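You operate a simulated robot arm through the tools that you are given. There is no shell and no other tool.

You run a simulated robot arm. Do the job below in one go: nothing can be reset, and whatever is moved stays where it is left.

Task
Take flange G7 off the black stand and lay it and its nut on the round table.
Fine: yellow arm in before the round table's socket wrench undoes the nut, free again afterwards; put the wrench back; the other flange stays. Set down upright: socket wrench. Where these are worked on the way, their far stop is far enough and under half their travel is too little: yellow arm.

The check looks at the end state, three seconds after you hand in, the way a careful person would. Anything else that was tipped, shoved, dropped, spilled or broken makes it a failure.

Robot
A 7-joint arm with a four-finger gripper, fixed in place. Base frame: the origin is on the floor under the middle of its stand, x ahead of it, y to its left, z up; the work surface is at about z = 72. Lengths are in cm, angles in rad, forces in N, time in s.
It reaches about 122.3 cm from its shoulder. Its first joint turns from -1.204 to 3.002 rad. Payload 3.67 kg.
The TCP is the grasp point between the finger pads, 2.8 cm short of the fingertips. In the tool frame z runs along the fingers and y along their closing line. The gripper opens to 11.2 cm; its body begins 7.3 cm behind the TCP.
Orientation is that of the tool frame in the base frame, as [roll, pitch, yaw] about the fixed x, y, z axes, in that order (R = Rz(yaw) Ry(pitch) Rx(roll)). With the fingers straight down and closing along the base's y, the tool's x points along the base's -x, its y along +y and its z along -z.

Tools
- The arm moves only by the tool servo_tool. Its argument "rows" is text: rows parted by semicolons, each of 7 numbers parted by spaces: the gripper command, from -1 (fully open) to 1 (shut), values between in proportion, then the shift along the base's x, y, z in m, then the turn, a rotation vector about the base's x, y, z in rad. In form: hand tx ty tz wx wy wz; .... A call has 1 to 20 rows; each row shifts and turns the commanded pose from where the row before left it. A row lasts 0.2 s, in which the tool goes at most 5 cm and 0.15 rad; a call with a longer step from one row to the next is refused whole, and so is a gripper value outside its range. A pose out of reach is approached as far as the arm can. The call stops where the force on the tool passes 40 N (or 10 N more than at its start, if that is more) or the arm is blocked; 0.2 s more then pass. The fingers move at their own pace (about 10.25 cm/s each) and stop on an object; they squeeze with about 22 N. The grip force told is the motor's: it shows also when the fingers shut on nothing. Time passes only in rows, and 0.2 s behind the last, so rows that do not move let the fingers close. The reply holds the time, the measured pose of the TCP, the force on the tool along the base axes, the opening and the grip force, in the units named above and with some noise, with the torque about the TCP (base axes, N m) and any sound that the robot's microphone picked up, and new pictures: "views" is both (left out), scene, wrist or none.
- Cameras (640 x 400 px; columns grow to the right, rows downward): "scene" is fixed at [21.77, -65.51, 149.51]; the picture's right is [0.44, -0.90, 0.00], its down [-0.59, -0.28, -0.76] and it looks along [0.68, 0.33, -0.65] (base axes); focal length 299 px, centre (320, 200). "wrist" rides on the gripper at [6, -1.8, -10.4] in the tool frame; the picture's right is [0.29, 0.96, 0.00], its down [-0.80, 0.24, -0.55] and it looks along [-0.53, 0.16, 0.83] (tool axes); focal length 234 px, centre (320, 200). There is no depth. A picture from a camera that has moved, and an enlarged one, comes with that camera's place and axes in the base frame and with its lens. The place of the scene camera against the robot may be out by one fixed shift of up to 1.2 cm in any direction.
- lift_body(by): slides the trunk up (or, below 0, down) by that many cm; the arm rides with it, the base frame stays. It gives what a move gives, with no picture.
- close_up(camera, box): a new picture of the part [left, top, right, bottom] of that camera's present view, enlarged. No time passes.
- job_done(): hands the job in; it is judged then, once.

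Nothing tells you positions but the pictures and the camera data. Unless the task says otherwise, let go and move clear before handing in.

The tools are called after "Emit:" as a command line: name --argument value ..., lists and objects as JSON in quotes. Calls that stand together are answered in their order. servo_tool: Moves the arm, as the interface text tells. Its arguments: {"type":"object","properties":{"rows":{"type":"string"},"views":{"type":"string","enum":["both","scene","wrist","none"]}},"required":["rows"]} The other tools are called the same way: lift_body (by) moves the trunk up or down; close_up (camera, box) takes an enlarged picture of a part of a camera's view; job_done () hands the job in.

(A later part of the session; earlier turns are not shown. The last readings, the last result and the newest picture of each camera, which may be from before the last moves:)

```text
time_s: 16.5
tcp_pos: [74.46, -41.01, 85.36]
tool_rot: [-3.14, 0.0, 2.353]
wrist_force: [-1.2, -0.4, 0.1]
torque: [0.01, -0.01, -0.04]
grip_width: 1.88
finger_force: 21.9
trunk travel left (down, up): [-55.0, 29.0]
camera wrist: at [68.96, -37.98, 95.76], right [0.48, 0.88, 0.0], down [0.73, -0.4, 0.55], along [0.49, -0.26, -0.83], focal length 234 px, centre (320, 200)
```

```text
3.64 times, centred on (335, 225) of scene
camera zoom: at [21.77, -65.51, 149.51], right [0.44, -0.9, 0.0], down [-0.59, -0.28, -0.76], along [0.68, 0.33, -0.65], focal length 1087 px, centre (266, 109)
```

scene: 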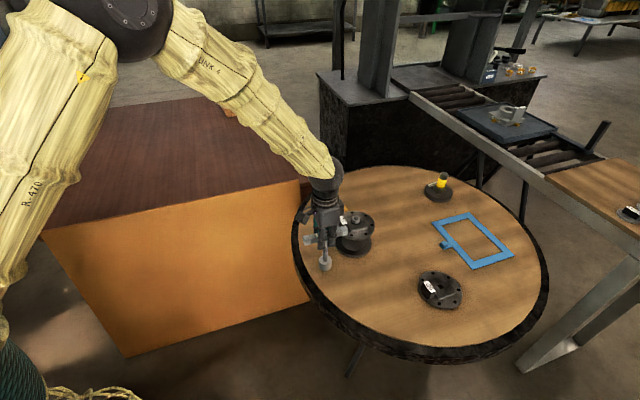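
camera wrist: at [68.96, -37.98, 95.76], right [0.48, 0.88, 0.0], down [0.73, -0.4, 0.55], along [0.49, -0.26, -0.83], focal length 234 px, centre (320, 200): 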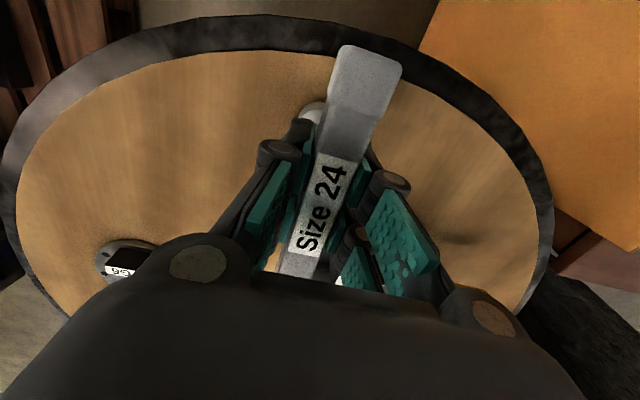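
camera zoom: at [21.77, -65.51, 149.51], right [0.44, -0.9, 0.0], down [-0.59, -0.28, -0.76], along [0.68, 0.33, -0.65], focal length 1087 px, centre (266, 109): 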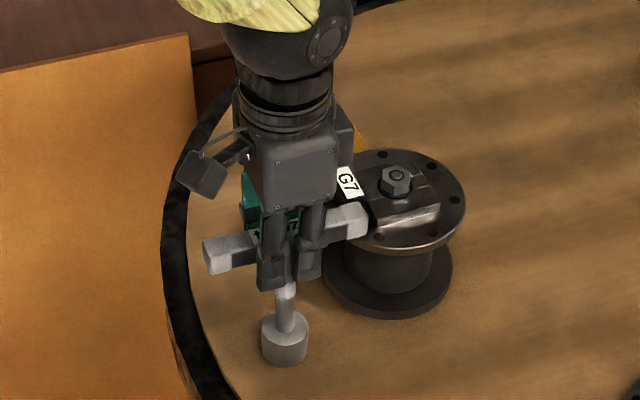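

The wrench is gripped (1.9 cm handle). I'll remember this pose for putting it back: TCP (74.46, -41.01, 85.36), yaw 2.353. Now I'll lift straight up.

Emit:
servo_tool --rows "1 0 0 0.01 0 0 0; 1 0 0 0.02 0 0 0; 1 0 0 0.03 0 0 0; 1 0 0 0.03 0 0 0; 1 0 0 0.03 0 0 0; 1 0 0 0.02 0 0 0; 1 0 0 0 0 0 0" --views "both"

Emit:
close_up --camera "scene" --box '[280, 150, 400, 270]'

Emit:
close_up --camera "wrist" --box '[200, 30, 440, 230]'

```text
time_s: 18.1
tcp_pos: [74.53, -40.74, 99.32]
tool_rot: [3.141, -0.001, 2.353]
wrist_force: [-0.1, 0.7, -2.5]
torque: [0.04, 0.03, 0.02]
grip_width: 1.9
finger_force: 22.2
trunk travel left (down, up): [-55.0, 29.0]
camera wrist: at [69.02, -37.81, 109.69], right [0.48, 0.88, 0.0], down [0.73, -0.4, 0.55], along [0.49, -0.26, -0.83], focal length 234 px, centre (320, 200)
```

scene: 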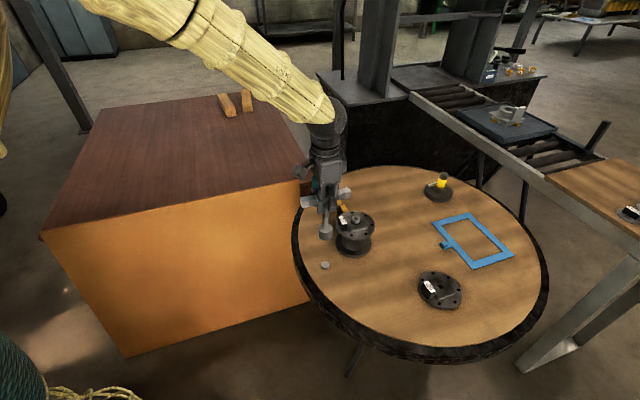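
wrist: 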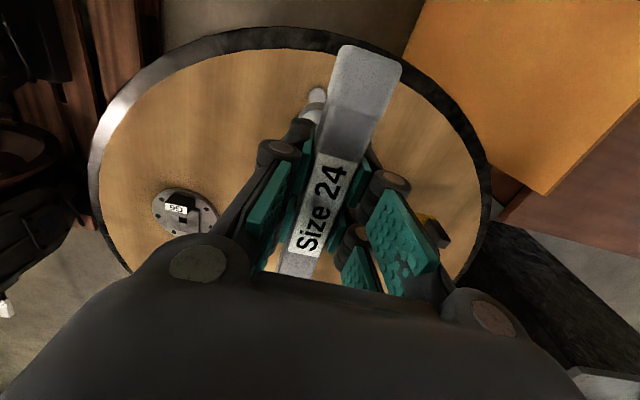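

```text
3.33 times, centred on (340, 210) of scene
camera zoom: at [21.77, -65.51, 149.51], right [0.44, -0.9, 0.0], down [-0.59, -0.28, -0.76], along [0.68, 0.33, -0.65], focal length 997 px, centre (253, 167)
```

zoom: 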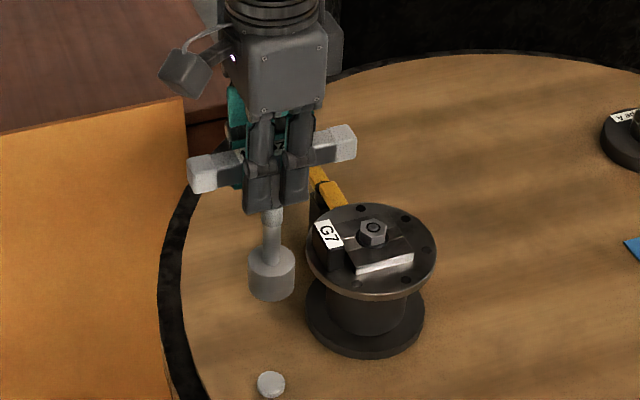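

```text
2.00 times, centred on (320, 130) of wrist
camera zoom: at [69.02, -37.81, 109.69], right [0.48, 0.88, 0.0], down [0.73, -0.4, 0.55], along [0.49, -0.26, -0.83], focal length 468 px, centre (320, 340)
```

zoom: 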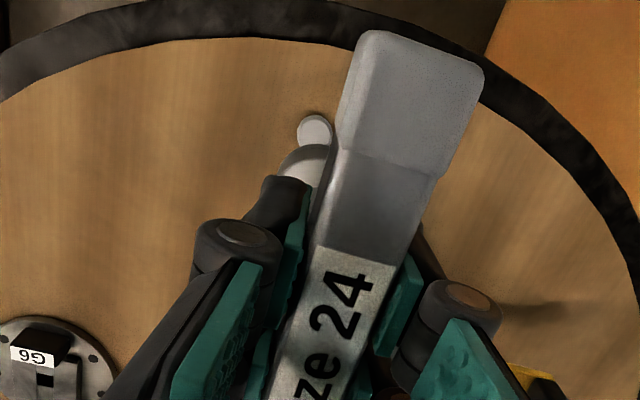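

The wrench is up, and I can see the small peg it stood over at about (74.2, -41.05). I'll carry the socket to just above the nut at (87.1, -45.95).

Emit:
servo_tool --rows "1 0.02 -0.008 0.005 0 0 0; 1 0.03 -0.0125 0 0 0 0; 1 0.03 -0.0125 0 0 0 0; 1 0.03 -0.0125 0 0 0 0; 1 0.0157 -0.0066 0 0 0 0; 1 0 0 0 0 0 0; 1 0 0 0 0 0 0" --views "both"

Emit:
close_up --camera "scene" --box '[300, 140, 400, 260]'

Emit:
close_up --camera "wrist" --box '[200, 30, 440, 230]'

```text
time_s: 19.7
tcp_pos: [87.01, -46.05, 99.62]
tool_rot: [-3.141, -0.003, 2.351]
wrist_force: [0.2, 0.5, -3.4]
torque: [0.02, 0.02, 0.02]
grip_width: 1.86
finger_force: 21.8
trunk travel left (down, up): [-55.0, 29.0]
camera wrist: at [81.49, -43.01, 110.09], right [0.48, 0.88, 0.0], down [0.73, -0.4, 0.55], along [0.49, -0.26, -0.83], focal length 234 px, centre (320, 200)
```

scene: 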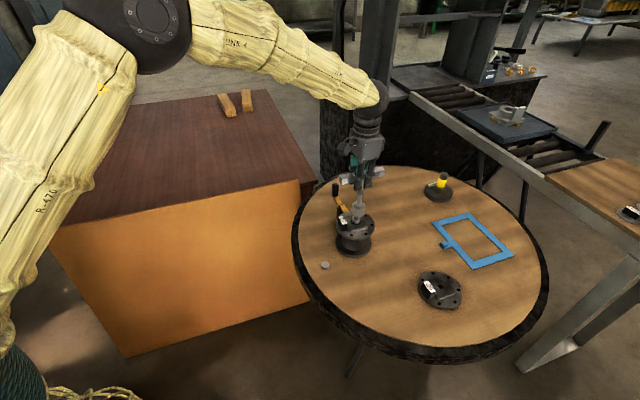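
wrist: 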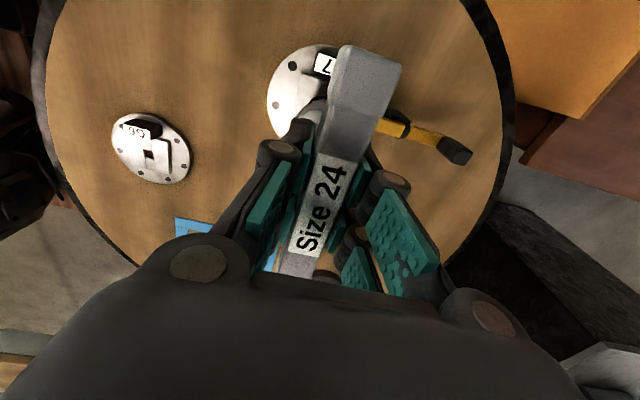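

```text
3.33 times, centred on (350, 200) of scene
camera zoom: at [21.77, -65.51, 149.51], right [0.44, -0.9, 0.0], down [-0.59, -0.28, -0.76], along [0.68, 0.33, -0.65], focal length 997 px, centre (220, 200)
```

zoom: 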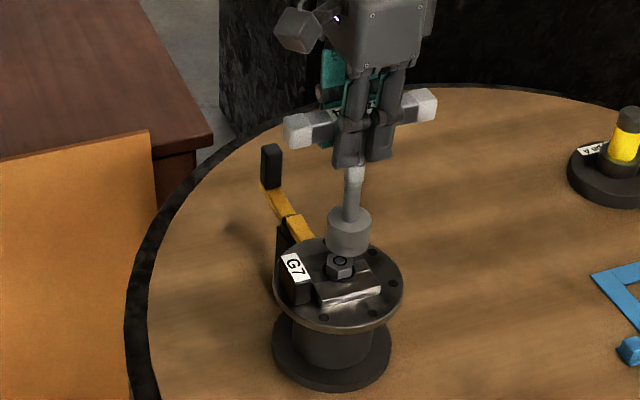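

```text
2.00 times, centred on (320, 130) of wrist
camera zoom: at [81.49, -43.01, 110.09], right [0.48, 0.88, 0.0], down [0.73, -0.4, 0.55], along [0.49, -0.26, -0.83], focal length 468 px, centre (320, 340)
```

zoom: 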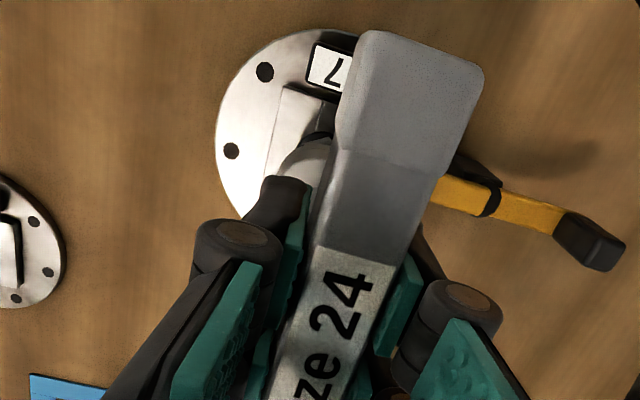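

The socket hangs near the nut. I'll enlarge it to compare the socket's axis with the nut's.

Emit:
close_up --camera "scene" --box '[365, 185, 415, 235]'

Emit:
close_up --camera "scene" --box '[330, 160, 390, 250]'

Emit:
close_up --camera "wrist" --box '[260, 35, 340, 125]'

```text
8.00 times, centred on (390, 210) of scene
camera zoom: at [21.77, -65.51, 149.51], right [0.44, -0.9, 0.0], down [-0.59, -0.28, -0.76], along [0.68, 0.33, -0.65], focal length 2392 px, centre (-240, 120)
```

zoom: 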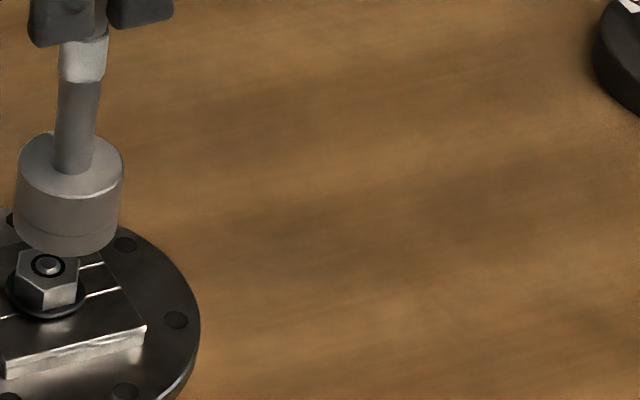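

```text
4.44 times, centred on (360, 205) of scene
camera zoom: at [21.77, -65.51, 149.51], right [0.44, -0.9, 0.0], down [-0.59, -0.28, -0.76], along [0.68, 0.33, -0.65], focal length 1329 px, centre (142, 178)
```

zoom: 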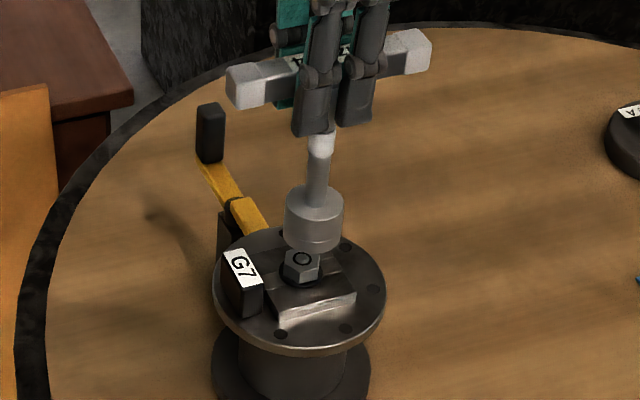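

```text
4.44 times, centred on (300, 80) of wrist
camera zoom: at [81.49, -43.01, 110.09], right [0.48, 0.88, 0.0], down [0.73, -0.4, 0.55], along [0.49, -0.26, -0.83], focal length 1041 px, centre (409, 733)
```

zoom: 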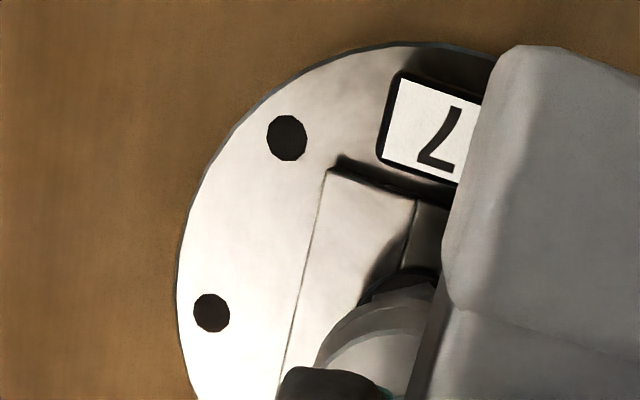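

The socket's axis is about 0.5 cm too far in the scene's right direction. I'll shift by (-0.2, +0.44) and come down 1.3 cm for a near-coplanar comparison.

Emit:
servo_tool --rows "1 -0.0021 0.0044 0 0 0 0; 1 0 0 -0.007 0 0 0; 1 0 0 -0.006 0 0 0; 1 0 0 0 0 0 0; 1 0 0 0 0 0 0" --views "both"

Emit:
close_up --camera "scene" --box '[330, 190, 390, 230]'

Emit:
close_up --camera "wrist" --box '[260, 35, 340, 125]'

```text
time_s: 20.9
tcp_pos: [86.81, -45.72, 98.54]
tool_rot: [-3.14, -0.003, 2.354]
wrist_force: [0.3, -0.5, -3.1]
torque: [0.0, 0.02, 0.01]
grip_width: 1.87
finger_force: 21.9
trunk travel left (down, up): [-55.0, 29.0]
camera wrist: at [81.27, -42.59, 108.92], right [0.48, 0.88, 0.0], down [0.73, -0.4, 0.55], along [0.49, -0.26, -0.83], focal length 234 px, centre (320, 200)
```

scene: 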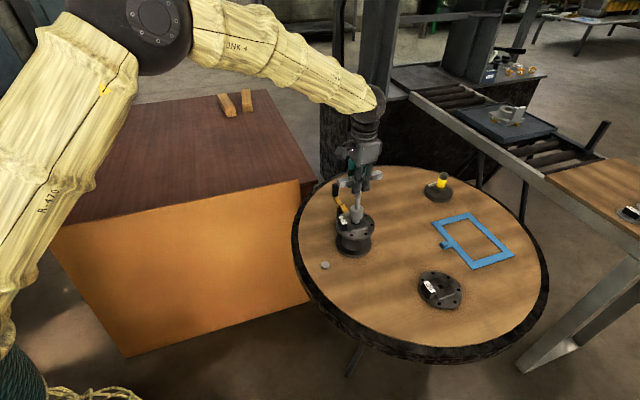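
wrist: 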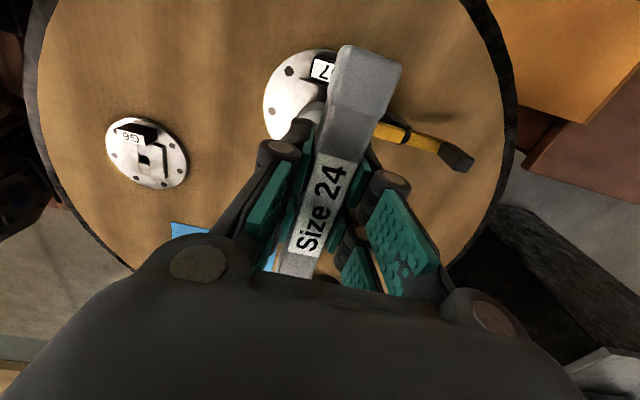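

```text
10.00 times, centred on (360, 210) of scene
camera zoom: at [21.77, -65.51, 149.51], right [0.44, -0.9, 0.0], down [-0.59, -0.28, -0.76], along [0.68, 0.33, -0.65], focal length 2990 px, centre (-80, 100)
```

zoom: 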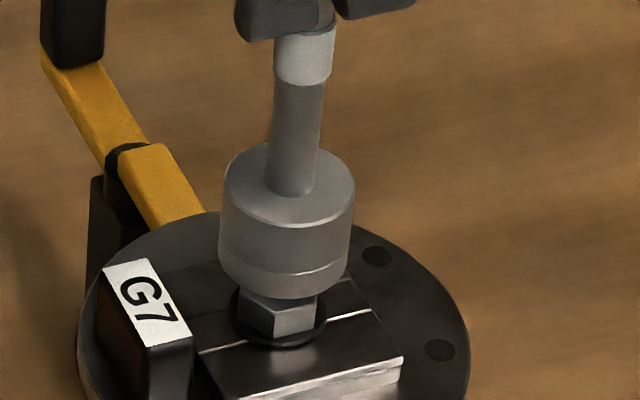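

```text
4.44 times, centred on (300, 80) of wrist
camera zoom: at [81.27, -42.59, 108.92], right [0.48, 0.88, 0.0], down [0.73, -0.4, 0.55], along [0.49, -0.26, -0.83], focal length 1041 px, centre (409, 733)
```

zoom: 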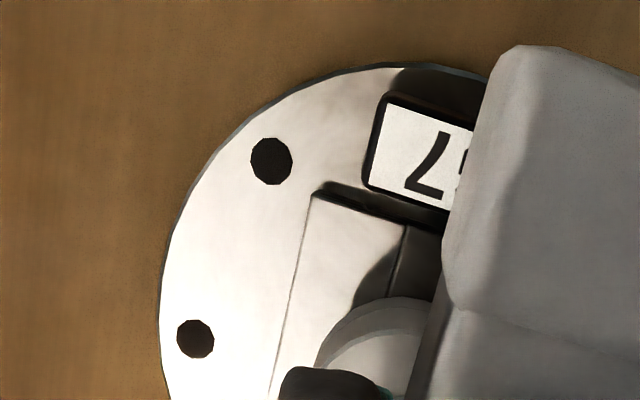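

Alignment now agrees in both views to within about 0.1 cm: nut and flange centre at about (87.0, -45.9), socket about 1 cm above it. I'll lower gently onto the nut.

Emit:
servo_tool --rows "1 0 0 -0.005 0 0 0; 1 0 0 -0.004 0 0 0; 1 0 0 -0.003 0 0 0; 1 0 0 -0.003 0 0 0; 1 0 0 -0.003 0 0 0; 1 0 0 -0.003 0 0 0; 1 0 0 0 0 0 0" --views "both"

Emit:
close_up --camera "scene" --box '[330, 190, 390, 230]'

```text
time_s: 22.5
tcp_pos: [86.71, -45.82, 96.48]
tool_rot: [3.141, -0.003, 2.352]
wrist_force: [0.1, -0.6, -2.8]
torque: [0.0, 0.04, 0.03]
grip_width: 1.86
finger_force: 21.9
trunk travel left (down, up): [-55.0, 29.0]
camera wrist: at [81.28, -42.69, 106.9], right [0.48, 0.88, 0.0], down [0.73, -0.4, 0.55], along [0.49, -0.26, -0.83], focal length 234 px, centre (320, 200)
```

scene: 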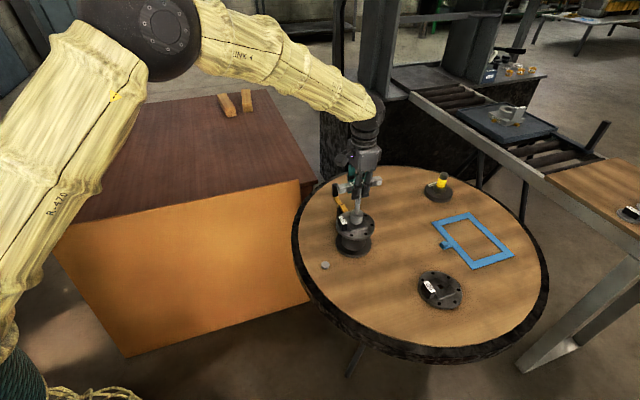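
wrist: 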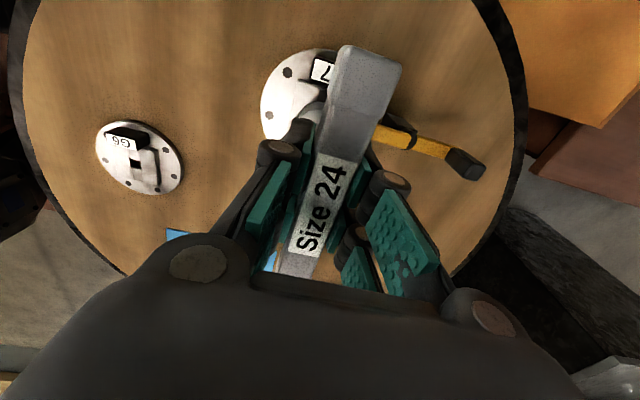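

```text
10.00 times, centred on (360, 210) of scene
camera zoom: at [21.77, -65.51, 149.51], right [0.44, -0.9, 0.0], down [-0.59, -0.28, -0.76], along [0.68, 0.33, -0.65], focal length 2990 px, centre (-80, 100)
```

zoom: 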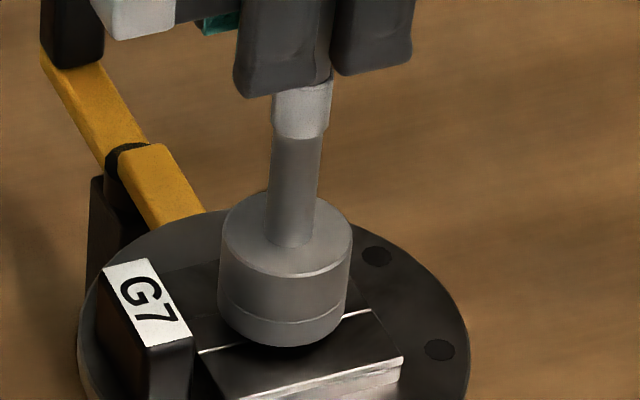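

The socket has slid over the nut without resistance. I'll lower a bit more to seat it fully.

Emit:
servo_tool --rows "1 0 0 -0.002 0 0 0; 1 0 0 -0.002 0 0 0; 1 0 0 -0.002 0 0 0; 1 0 0 0 0 0 0" --views "none"

Emit:
close_up --camera "scene" --box '[330, 190, 390, 230]'

```text
time_s: 23.5
tcp_pos: [86.75, -45.72, 96.12]
tool_rot: [3.14, 0.002, 2.352]
wrist_force: [-0.1, -0.7, 25.5]
torque: [-0.08, -0.06, -0.01]
grip_width: 1.87
finger_force: 21.6
trunk travel left (down, up): [-55.0, 29.0]
```

```text
10.00 times, centred on (360, 210) of scene
camera zoom: at [21.77, -65.51, 149.51], right [0.44, -0.9, 0.0], down [-0.59, -0.28, -0.76], along [0.68, 0.33, -0.65], focal length 2990 px, centre (-80, 100)
```

zoom: 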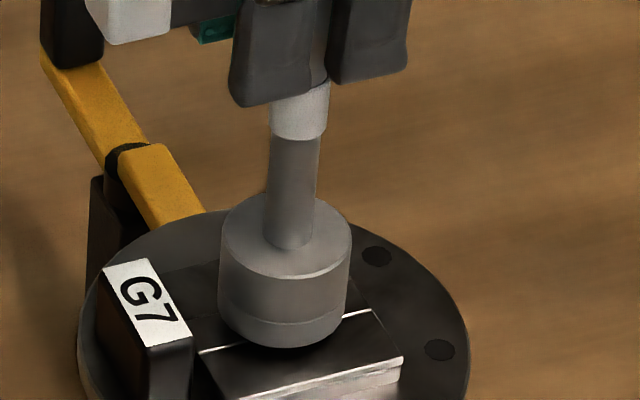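

The socket is seated with 25 N on it; I'll relieve that a little and then turn counterclockwise about the nut's axis, watching torque and sound.

Emit:
servo_tool --rows "1 0 0 0.002 0 0 0; 1 0 0 0 0 0 0; 1 -0.0001 -0.0002 0 0 0 0.08; 1 -0.0001 -0.0002 0 0 0 0.08; 1 -0.0001 -0.0002 0 0 0 0.08; 1 -0.0001 -0.0002 0 0 0 0.08; 1 0 0 0 0 0 0" --views "both"

Emit:
close_up --camera "scene" --box '[320, 160, 390, 240]'

```text
time_s: 25.1
tcp_pos: [86.65, -45.74, 96.16]
tool_rot: [3.141, 0.0, 2.673]
wrist_force: [-0.7, 0.5, 14.7]
torque: [0.07, -0.02, -0.14]
grip_width: 1.85
finger_force: 22.1
trunk travel left (down, up): [-55.0, 29.0]
camera wrist: at [80.47, -44.59, 106.57], right [0.18, 0.98, 0.0], down [0.82, -0.15, 0.55], along [0.55, -0.1, -0.83], focal length 234 px, centre (320, 200)
```

scene: 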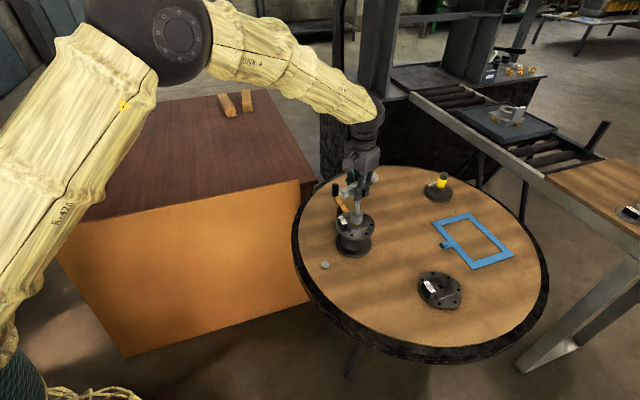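
wrist: 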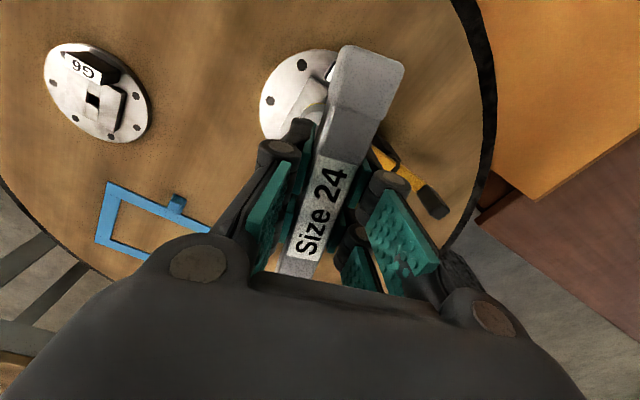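

```text
5.00 times, centred on (355, 200) of scene
camera zoom: at [21.77, -65.51, 149.51], right [0.44, -0.9, 0.0], down [-0.59, -0.28, -0.76], along [0.68, 0.33, -0.65], focal length 1495 px, centre (145, 200)
```

zoom: 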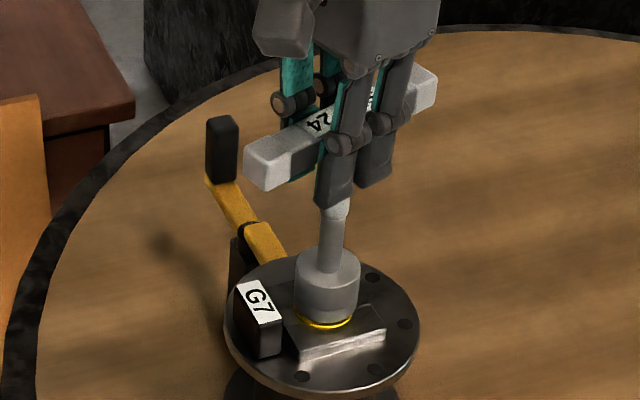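

A ring under the socket has turned yellow, and the flange isn't turning, so the nut is being worked. I'll keep turning counterclockwise.

Emit:
servo_tool --rows "1 -0.0001 -0.0002 0.001 0 0 0.1; 1 -0.0001 -0.0002 0 0 0 0.1; 1 -0.0001 -0.0002 0 0 0 0.1; 1 -0.0001 -0.0002 0 0 0 0.1; 1 0 -0.0002 0 0 0 0.1; 1 0 0 0 0 0 0" --views "both"

Emit:
close_up --camera "scene" --box '[320, 160, 390, 240]'

```text
time_s: 26.5
tcp_pos: [86.85, -45.85, 96.14]
tool_rot: [-3.14, -0.001, -3.111]
wrist_force: [0.2, 0.5, 3.8]
torque: [0.06, 0.04, 0.0]
grip_width: 1.87
finger_force: 21.9
trunk travel left (down, up): [-55.0, 29.0]
camera wrist: at [80.75, -47.79, 106.57], right [-0.32, 0.95, 0.0], down [0.79, 0.27, 0.55], along [0.52, 0.18, -0.83], focal length 234 px, centre (320, 200)
```

scene: 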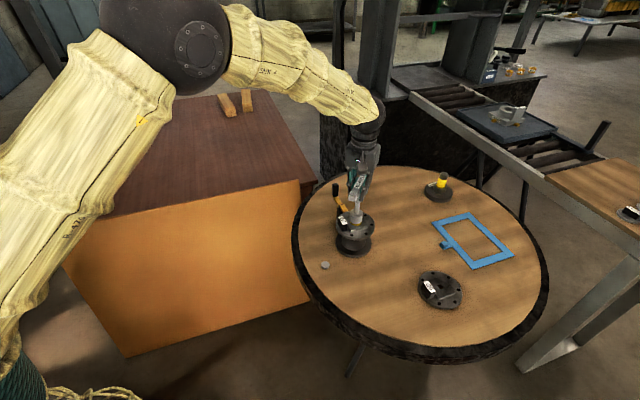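
wrist: 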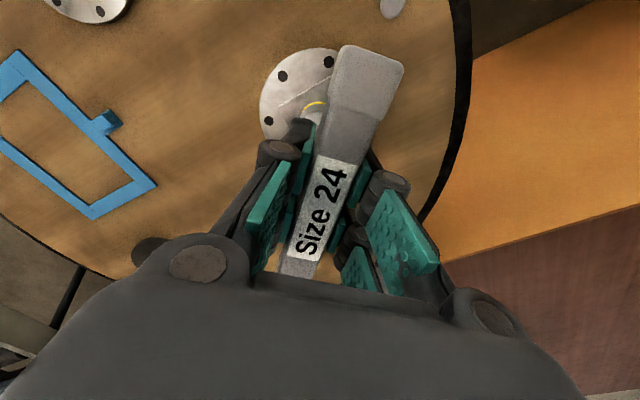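

```text
5.00 times, centred on (355, 200) of scene
camera zoom: at [21.77, -65.51, 149.51], right [0.44, -0.9, 0.0], down [-0.59, -0.28, -0.76], along [0.68, 0.33, -0.65], focal length 1495 px, centre (145, 200)
```

zoom: 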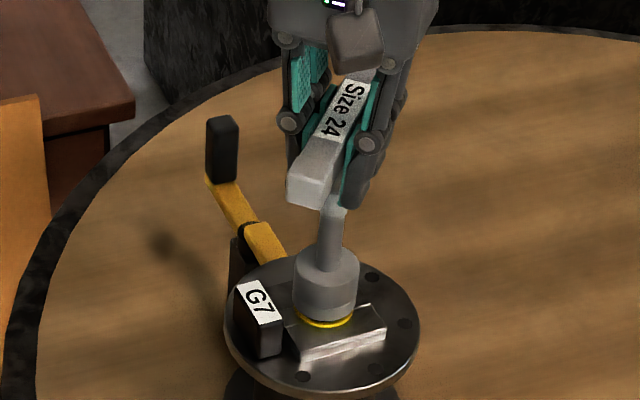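

About 47° turned and it's still free to turn; the ring is still yellow. I'll continue toward 100° or so.

Emit:
servo_tool --rows "1 0 -0.0002 0 0 0 0.12; 1 0 -0.0002 0 0 0 0.12; 1 0 -0.0002 0 0 0 0.12; 1 0.0001 -0.0002 0 0 0 0.12; 1 0.0001 -0.0002 0 0 0 0.12; 1 0.0001 -0.0002 0 0 0 0.12; 1 0 0 0 0 0 0" --views "both"

Emit:
close_up --camera "scene" --box '[320, 160, 390, 240]'

```text
time_s: 28.1
tcp_pos: [86.84, -46.04, 96.12]
tool_rot: [3.141, 0.0, -2.389]
wrist_force: [-0.8, -0.2, 0.3]
torque: [-0.08, 0.14, 0.02]
grip_width: 1.87
finger_force: 22.1
trunk travel left (down, up): [-55.0, 29.0]
camera wrist: at [83.61, -51.36, 106.58], right [-0.86, 0.5, 0.0], down [0.42, 0.72, 0.55], along [0.28, 0.48, -0.83], focal length 234 px, centre (320, 200)
```

scene: 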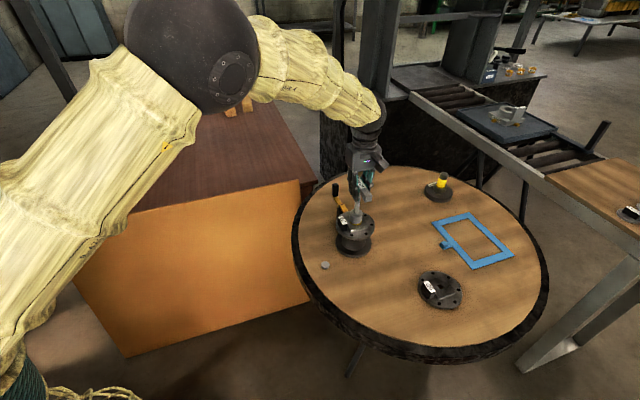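
wrist: 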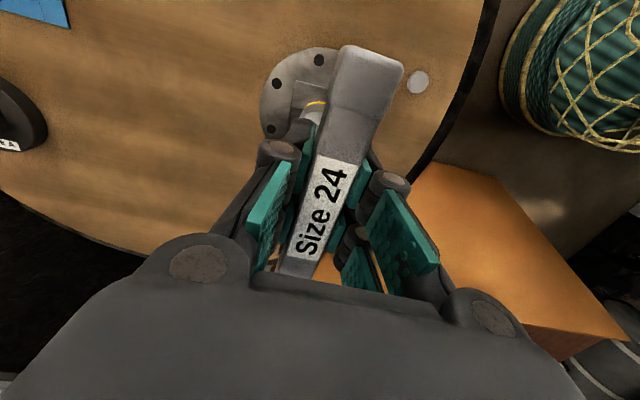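

```text
5.00 times, centred on (355, 200) of scene
camera zoom: at [21.77, -65.51, 149.51], right [0.44, -0.9, 0.0], down [-0.59, -0.28, -0.76], along [0.68, 0.33, -0.65], focal length 1495 px, centre (145, 200)
```

zoom: 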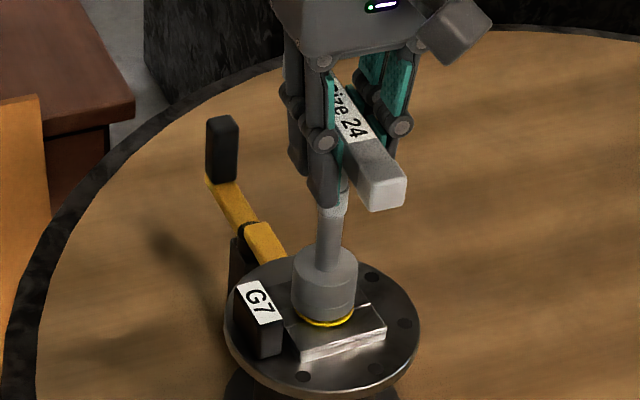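

About 88° turned, no torque, and the ring stays yellow. I'll lift the wrench a little to see the nut.

Emit:
servo_tool --rows "1 0 0 0.005 0 0 0; 1 0 0 0.01 0 0 0; 1 0 0 0.015 0 0 0; 1 0 0 0.015 0 0 0; 1 0 0 0 0 0 0" --views "both"

Emit:
close_up --camera "scene" --box '[330, 180, 390, 240]'

Emit:
close_up --camera "wrist" --box '[250, 30, 350, 150]'

```text
time_s: 29.3
tcp_pos: [86.82, -45.9, 100.54]
tool_rot: [3.141, 0.0, -2.391]
wrist_force: [0.1, -0.5, -2.8]
torque: [0.02, 0.04, 0.01]
grip_width: 1.85
finger_force: 21.9
trunk travel left (down, up): [-55.0, 29.0]
camera wrist: at [83.64, -51.31, 110.98], right [-0.86, 0.5, 0.0], down [0.42, 0.72, 0.55], along [0.28, 0.48, -0.83], focal length 234 px, centre (320, 200)
```

scene: 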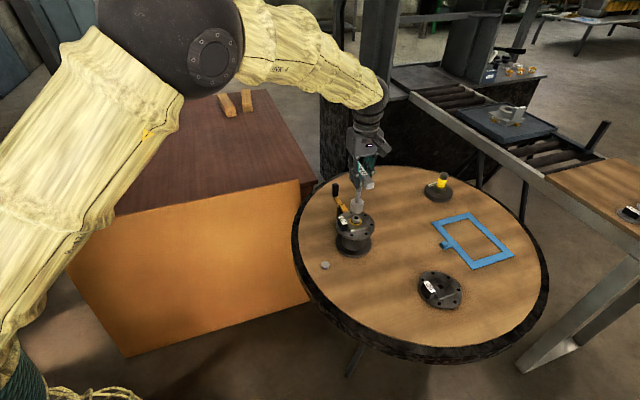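
wrist: 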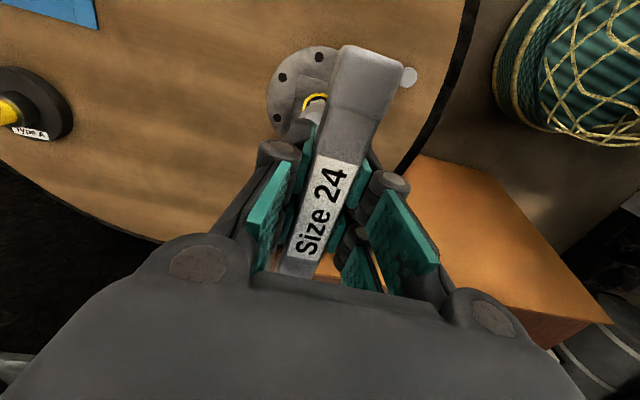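

```text
6.67 times, centred on (360, 210) of scene
camera zoom: at [21.77, -65.51, 149.51], right [0.44, -0.9, 0.0], down [-0.59, -0.28, -0.76], along [0.68, 0.33, -0.65], focal length 1993 px, centre (53, 133)
```

zoom: 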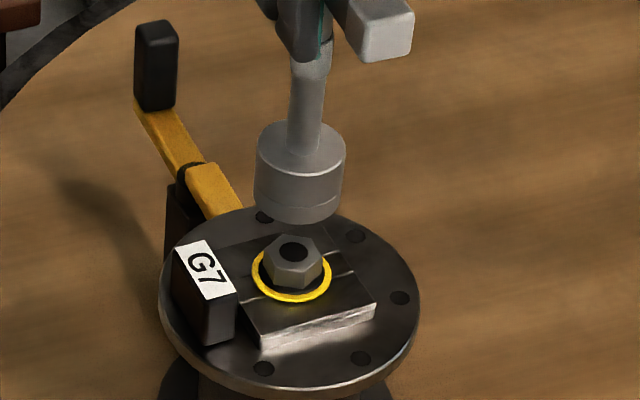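

```text
3.33 times, centred on (300, 90) of wrist
camera zoom: at [83.64, -51.31, 110.98], right [-0.86, 0.5, 0.0], down [0.42, 0.72, 0.55], along [0.28, 0.48, -0.83], focal length 781 px, centre (387, 567)
```

zoom: 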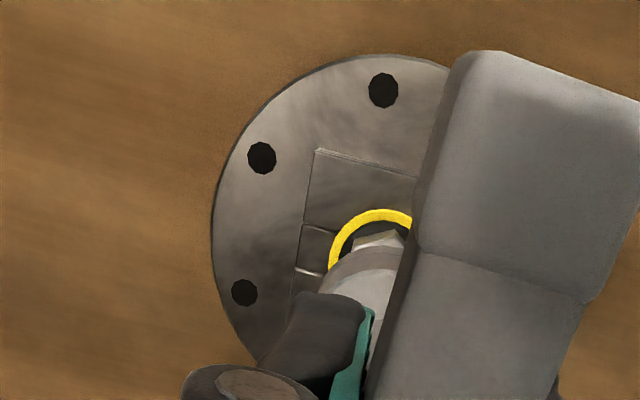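

The nut now sits higher with an empty hole showing in its middle, so it is undone, and a yellow ring shows around it. Before putting the wrench back I'll look at the peg it stood on.

Emit:
close_up --camera "scene" --box '[305, 250, 345, 280]'

Emit:
close_up --camera "wrist" --box '[380, 50, 440, 100]'

Emit:
close_up --camera "scene" --box '[345, 195, 375, 220]'

```text
13.33 times, centred on (325, 265) of scene
camera zoom: at [21.77, -65.51, 149.51], right [0.44, -0.9, 0.0], down [-0.59, -0.28, -0.76], along [0.68, 0.33, -0.65], focal length 3987 px, centre (253, -667)
```

zoom: 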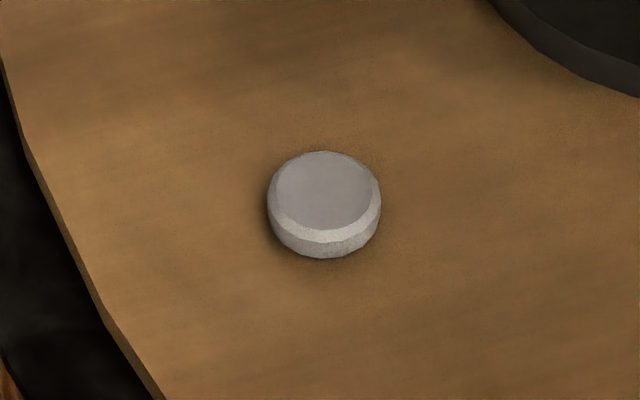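

```text
8.00 times, centred on (410, 75) of wrist
camera zoom: at [83.64, -51.31, 110.98], right [-0.86, 0.5, 0.0], down [0.42, 0.72, 0.55], along [0.28, 0.48, -0.83], focal length 1873 px, centre (-400, 1200)
```

zoom: 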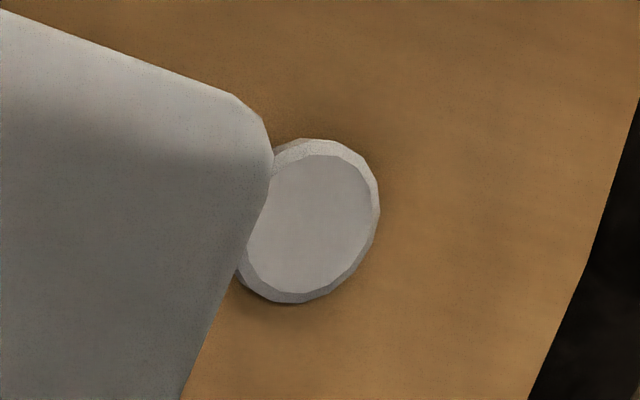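

```text
16.00 times, centred on (360, 208) of scene
camera zoom: at [21.77, -65.51, 149.51], right [0.44, -0.9, 0.0], down [-0.59, -0.28, -0.76], along [0.68, 0.33, -0.65], focal length 4784 px, centre (-320, 80)
```

zoom: 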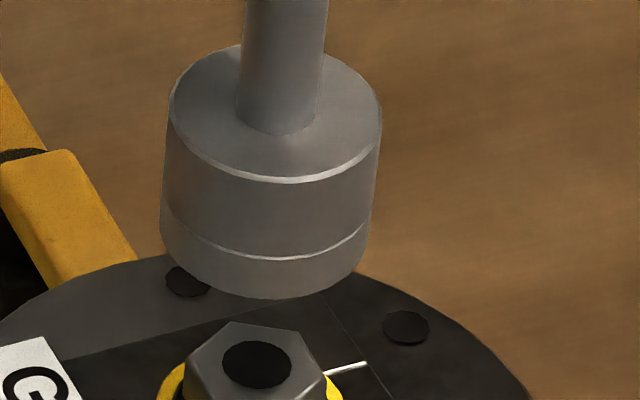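

The peg is a chamfered disc about 2.7 cm wide that the socket fits over. I'll carry the wrench back above it while turning the hand back to its original yaw.

Emit:
servo_tool --rows "1 0 0 0.012 0 0 0; 1 -0.0103 0.004 0 0 0 -0.128; 1 -0.0103 0.004 0 0 0 -0.128; 1 -0.0103 0.004 0 0 0 -0.128; 1 -0.0103 0.004 0 0 0 -0.128; 1 -0.0103 0.004 0 0 0 -0.128; 1 -0.0103 0.004 0 0 0 -0.128; 1 -0.0103 0.004 0 0 0 -0.128; 1 -0.0103 0.004 0 0 0 -0.128; 1 -0.0103 0.004 0 0 0 -0.128; 1 -0.0103 0.004 0 0 0 -0.128; 1 -0.0103 0.004 0 0 0 -0.128; 1 -0.0103 0.004 0 0 0 -0.131; 1 0 0 -0.03 0 0 0; 1 0 0 -0.03 0 0 0; 1 0 0 -0.03 0 0 0; 1 0 0 0 0 0 0; 1 0 0 0 0 0 0" --views "both"

Emit:
close_up --camera "scene" --box '[295, 235, 355, 285]'

Emit:
close_up --camera "wrist" --box '[260, 35, 340, 125]'

```text
time_s: 33.1
tcp_pos: [74.42, -41.19, 92.57]
tool_rot: [3.141, 0.0, 2.355]
wrist_force: [0.1, -0.8, -3.5]
torque: [0.02, 0.01, -0.01]
grip_width: 1.86
finger_force: 21.6
trunk travel left (down, up): [-55.0, 29.0]
camera wrist: at [68.9, -38.16, 103.05], right [0.48, 0.88, 0.0], down [0.73, -0.4, 0.55], along [0.49, -0.26, -0.83], focal length 234 px, centre (320, 200)
```

scene: 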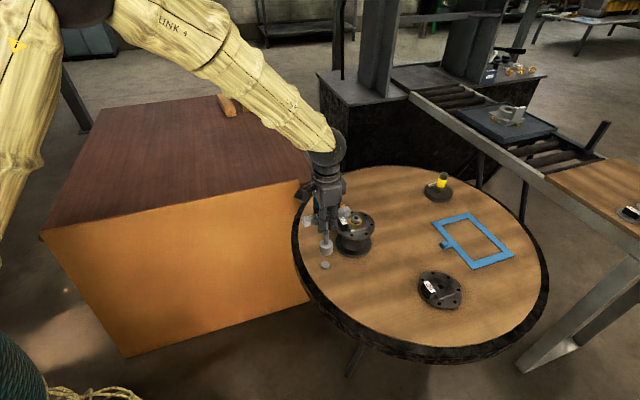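
wrist: 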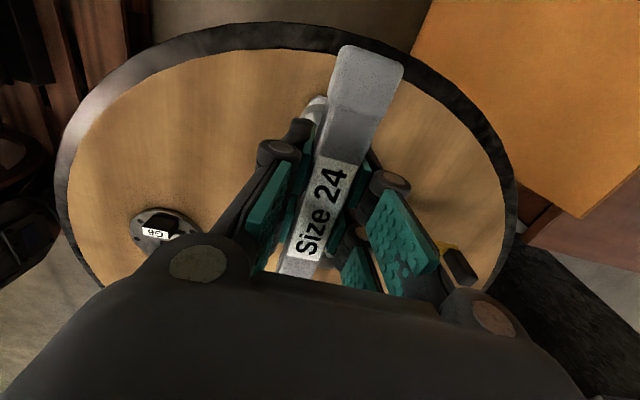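

```text
8.00 times, centred on (325, 260) of scene
camera zoom: at [21.77, -65.51, 149.51], right [0.44, -0.9, 0.0], down [-0.59, -0.28, -0.76], along [0.68, 0.33, -0.65], focal length 2392 px, centre (280, -280)
```

zoom: 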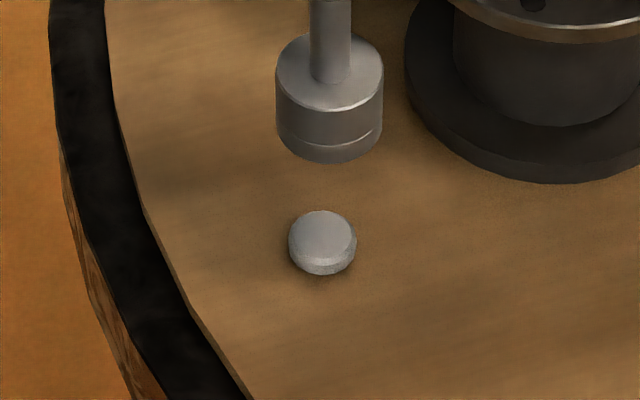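

```text
4.44 times, centred on (300, 80) of wrist
camera zoom: at [68.9, -38.16, 103.05], right [0.48, 0.88, 0.0], down [0.73, -0.4, 0.55], along [0.49, -0.26, -0.83], focal length 1041 px, centre (409, 733)
```

zoom: 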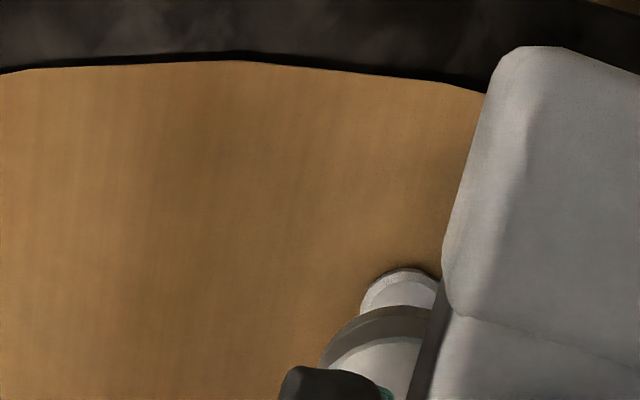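

Both views agree that the socket must shift by about (-0.2, +0.1) cm to sit over the peg. I'll make that shift, lower to just above the peg and check once more.

Emit:
servo_tool --rows "1 -0.0021 0.001 -0.01 0 0 0; 1 0 0 -0.02 0 0 0; 1 0 0 -0.018 0 0 0; 1 0 0 0 0 0 0; 1 0 0 0 0 0 0" --views "none"

Emit:
close_up --camera "scene" --box '[295, 235, 355, 285]'

Emit:
close_up --camera "wrist" --box '[260, 35, 340, 125]'

```text
time_s: 34.3
tcp_pos: [74.2, -41.23, 88.11]
tool_rot: [3.141, -0.001, 2.356]
wrist_force: [1.3, 0.5, -2.4]
torque: [-0.01, 0.03, -0.02]
grip_width: 1.84
finger_force: 21.7
trunk travel left (down, up): [-55.0, 29.0]
```

```text
8.00 times, centred on (325, 260) of scene
camera zoom: at [21.77, -65.51, 149.51], right [0.44, -0.9, 0.0], down [-0.59, -0.28, -0.76], along [0.68, 0.33, -0.65], focal length 2392 px, centre (280, -280)
```

zoom: 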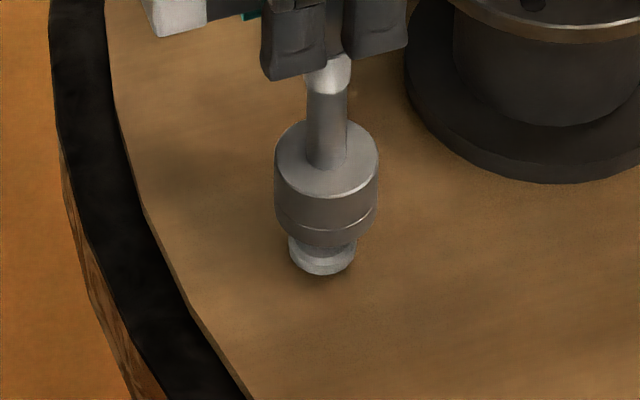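

```text
4.44 times, centred on (300, 80) of wrist
camera zoom: at [68.66, -38.19, 98.42], right [0.48, 0.88, 0.0], down [0.73, -0.4, 0.55], along [0.49, -0.26, -0.83], focal length 1041 px, centre (409, 733)
```

zoom: 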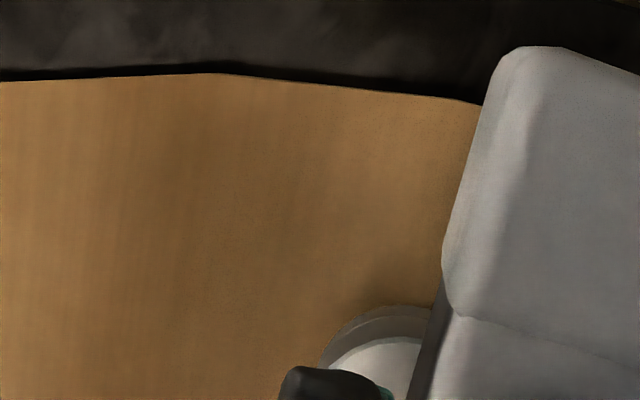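

The socket is about 1.8 cm above the peg's top and nearly centred. I'll enlarge more before the final descent.

Emit:
close_up --camera "scene" --box '[310, 248, 340, 273]'

```text
16.00 times, centred on (325, 260) of scene
camera zoom: at [21.77, -65.51, 149.51], right [0.44, -0.9, 0.0], down [-0.59, -0.28, -0.76], along [0.68, 0.33, -0.65], focal length 4784 px, centre (240, -768)
```

zoom: 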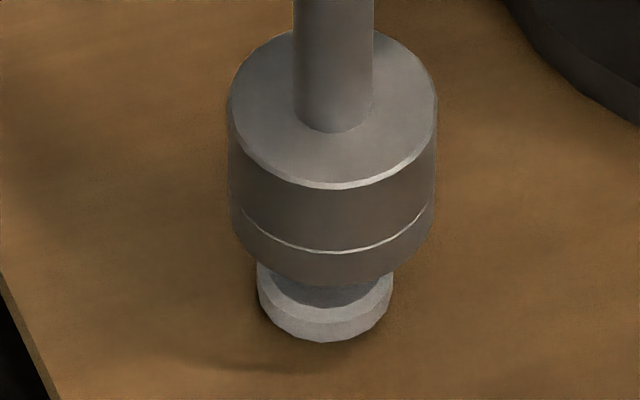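

I want to know how far the wrench has slipped in the fingers, so I'll look at the hand and handle.

Emit:
close_up --camera "scene" --box '[290, 170, 380, 280]'

Emit:
close_up --camera "scene" --box '[300, 210, 350, 250]'

```text
3.64 times, centred on (335, 225) of scene
camera zoom: at [21.77, -65.51, 149.51], right [0.44, -0.9, 0.0], down [-0.59, -0.28, -0.76], along [0.68, 0.33, -0.65], focal length 1087 px, centre (266, 109)
```

zoom: 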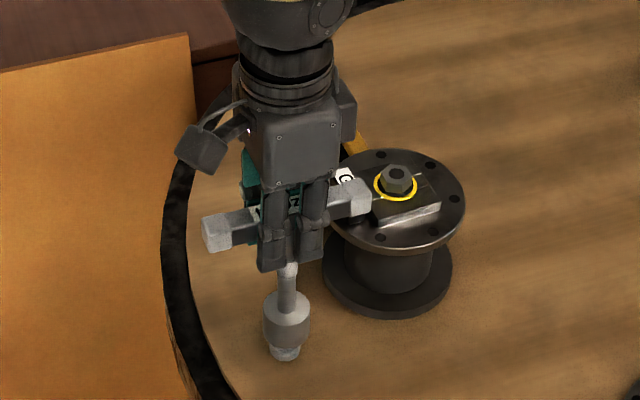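

```text
10.00 times, centred on (325, 230) of scene
camera zoom: at [21.77, -65.51, 149.51], right [0.44, -0.9, 0.0], down [-0.59, -0.28, -0.76], along [0.68, 0.33, -0.65], focal length 2990 px, centre (270, -100)
```

zoom: 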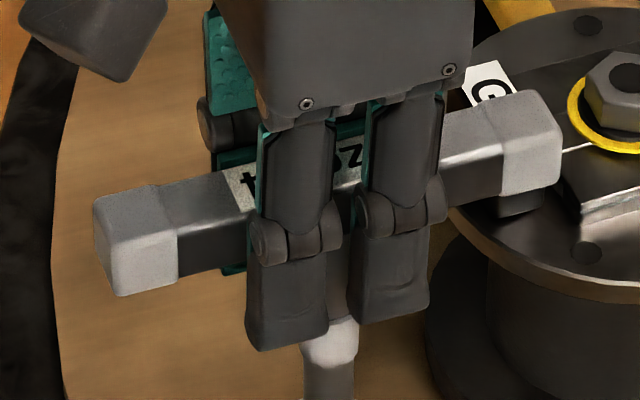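

I'll take the same wrist close-up as before lifting, to compare how the handle sits in the fingers now.

Emit:
close_up --camera "wrist" --box '[200, 30, 440, 230]'

```text
2.00 times, centred on (320, 130) of wrist
camera zoom: at [68.66, -38.19, 98.42], right [0.48, 0.88, 0.0], down [0.73, -0.4, 0.55], along [0.49, -0.26, -0.83], focal length 468 px, centre (320, 340)
```

zoom: 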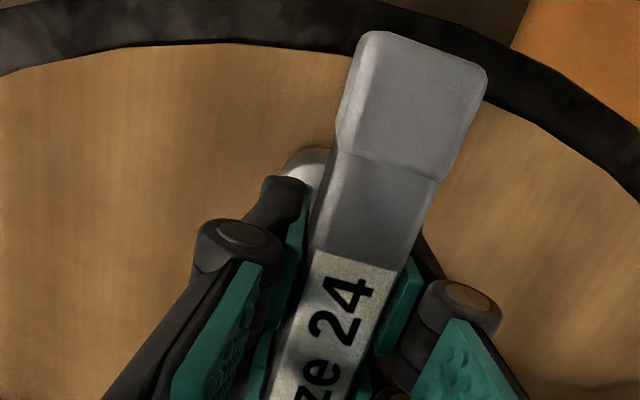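

The slip is only about 0.3 cm, and dead reckoning suggests a small correction away from the camera. I'll shift (+0.14, +0.1) and lower gently onto the peg.

Emit:
servo_tool --rows "1 0.0014 0.001 -0.004 0 0 0; 1 0 0 -0.005 0 0 0; 1 0 0 -0.005 0 0 0; 1 0 0 -0.003 0 0 0; 1 0 0 -0.003 0 0 0; 1 0 0 -0.003 0 0 0; 1 0 0 0 0 0 0" --views "none"

Emit:
close_up --camera "scene" --box '[310, 248, 340, 273]'

```text
time_s: 35.9
tcp_pos: [74.29, -41.01, 85.72]
tool_rot: [3.141, -0.004, 2.354]
wrist_force: [-0.2, 0.5, -2.8]
torque: [-0.01, -0.02, 0.01]
grip_width: 1.84
finger_force: 21.9
trunk travel left (down, up): [-55.0, 29.0]
```

```text
16.00 times, centred on (325, 260) of scene
camera zoom: at [21.77, -65.51, 149.51], right [0.44, -0.9, 0.0], down [-0.59, -0.28, -0.76], along [0.68, 0.33, -0.65], focal length 4784 px, centre (240, -768)
```

zoom: 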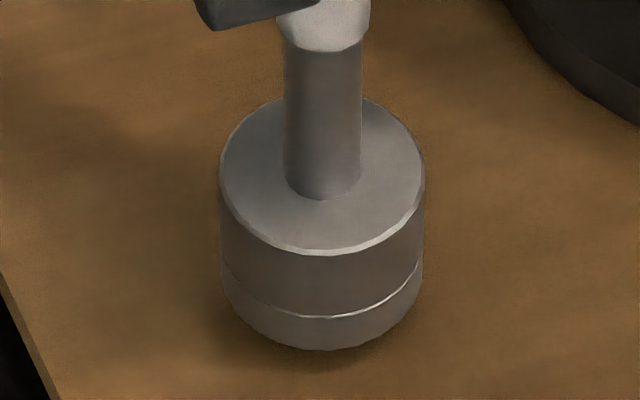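

The socket is over the peg with no resistance and about 0.5 cm remains. I'll lower until it touches the table.

Emit:
servo_tool --rows "1 0 0 -0.002 0 0 0; 1 0 0 -0.002 0 0 0; 1 0 0 -0.001 0 0 0; 1 0 0 0 0 0 0" --views "none"

Emit:
close_up --camera "scene" --box '[310, 248, 340, 273]'

```text
time_s: 36.9
tcp_pos: [74.3, -40.93, 85.26]
tool_rot: [3.14, -0.002, 2.354]
wrist_force: [0.7, -0.6, -3.5]
torque: [0.01, 0.0, 0.0]
grip_width: 1.89
finger_force: 22.1
trunk travel left (down, up): [-55.0, 29.0]
```

```text
16.00 times, centred on (325, 260) of scene
camera zoom: at [21.77, -65.51, 149.51], right [0.44, -0.9, 0.0], down [-0.59, -0.28, -0.76], along [0.68, 0.33, -0.65], focal length 4784 px, centre (240, -768)
```

zoom: 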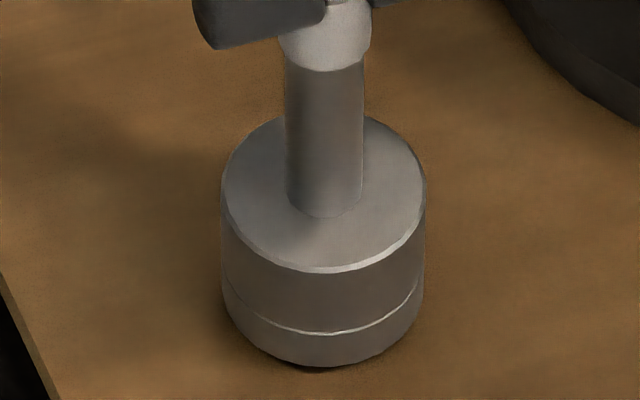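

It's nearly down; the wrench's weight is still on the hand. I'll lower a couple of millimetres more.

Emit:
servo_tool --rows "1 0 0 -0.001 0 0 0; 1 0 0 -0.001 0 0 0; 1 0 0 -0.001 0 0 0; 1 0 0 0 0 0 0" --views "none"

Emit:
close_up --camera "scene" --box '[310, 248, 340, 273]'

```text
time_s: 37.9
tcp_pos: [74.39, -40.92, 85.14]
tool_rot: [-3.142, 0.003, 2.355]
wrist_force: [-0.5, 0.3, 10.7]
torque: [0.31, 0.13, -0.01]
grip_width: 1.86
finger_force: 22.0
trunk travel left (down, up): [-55.0, 29.0]
```

```text
16.00 times, centred on (325, 260) of scene
camera zoom: at [21.77, -65.51, 149.51], right [0.44, -0.9, 0.0], down [-0.59, -0.28, -0.76], along [0.68, 0.33, -0.65], focal length 4784 px, centre (240, -768)
```

zoom: 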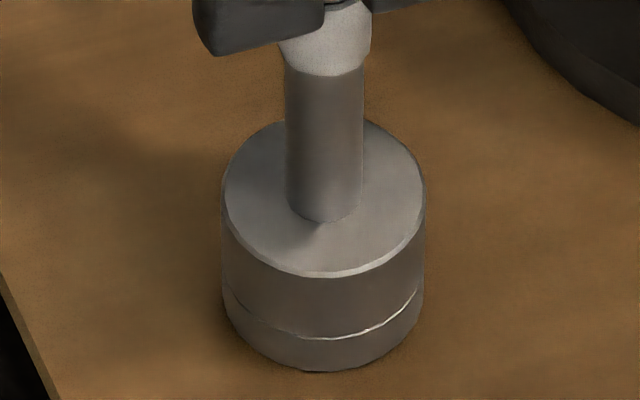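

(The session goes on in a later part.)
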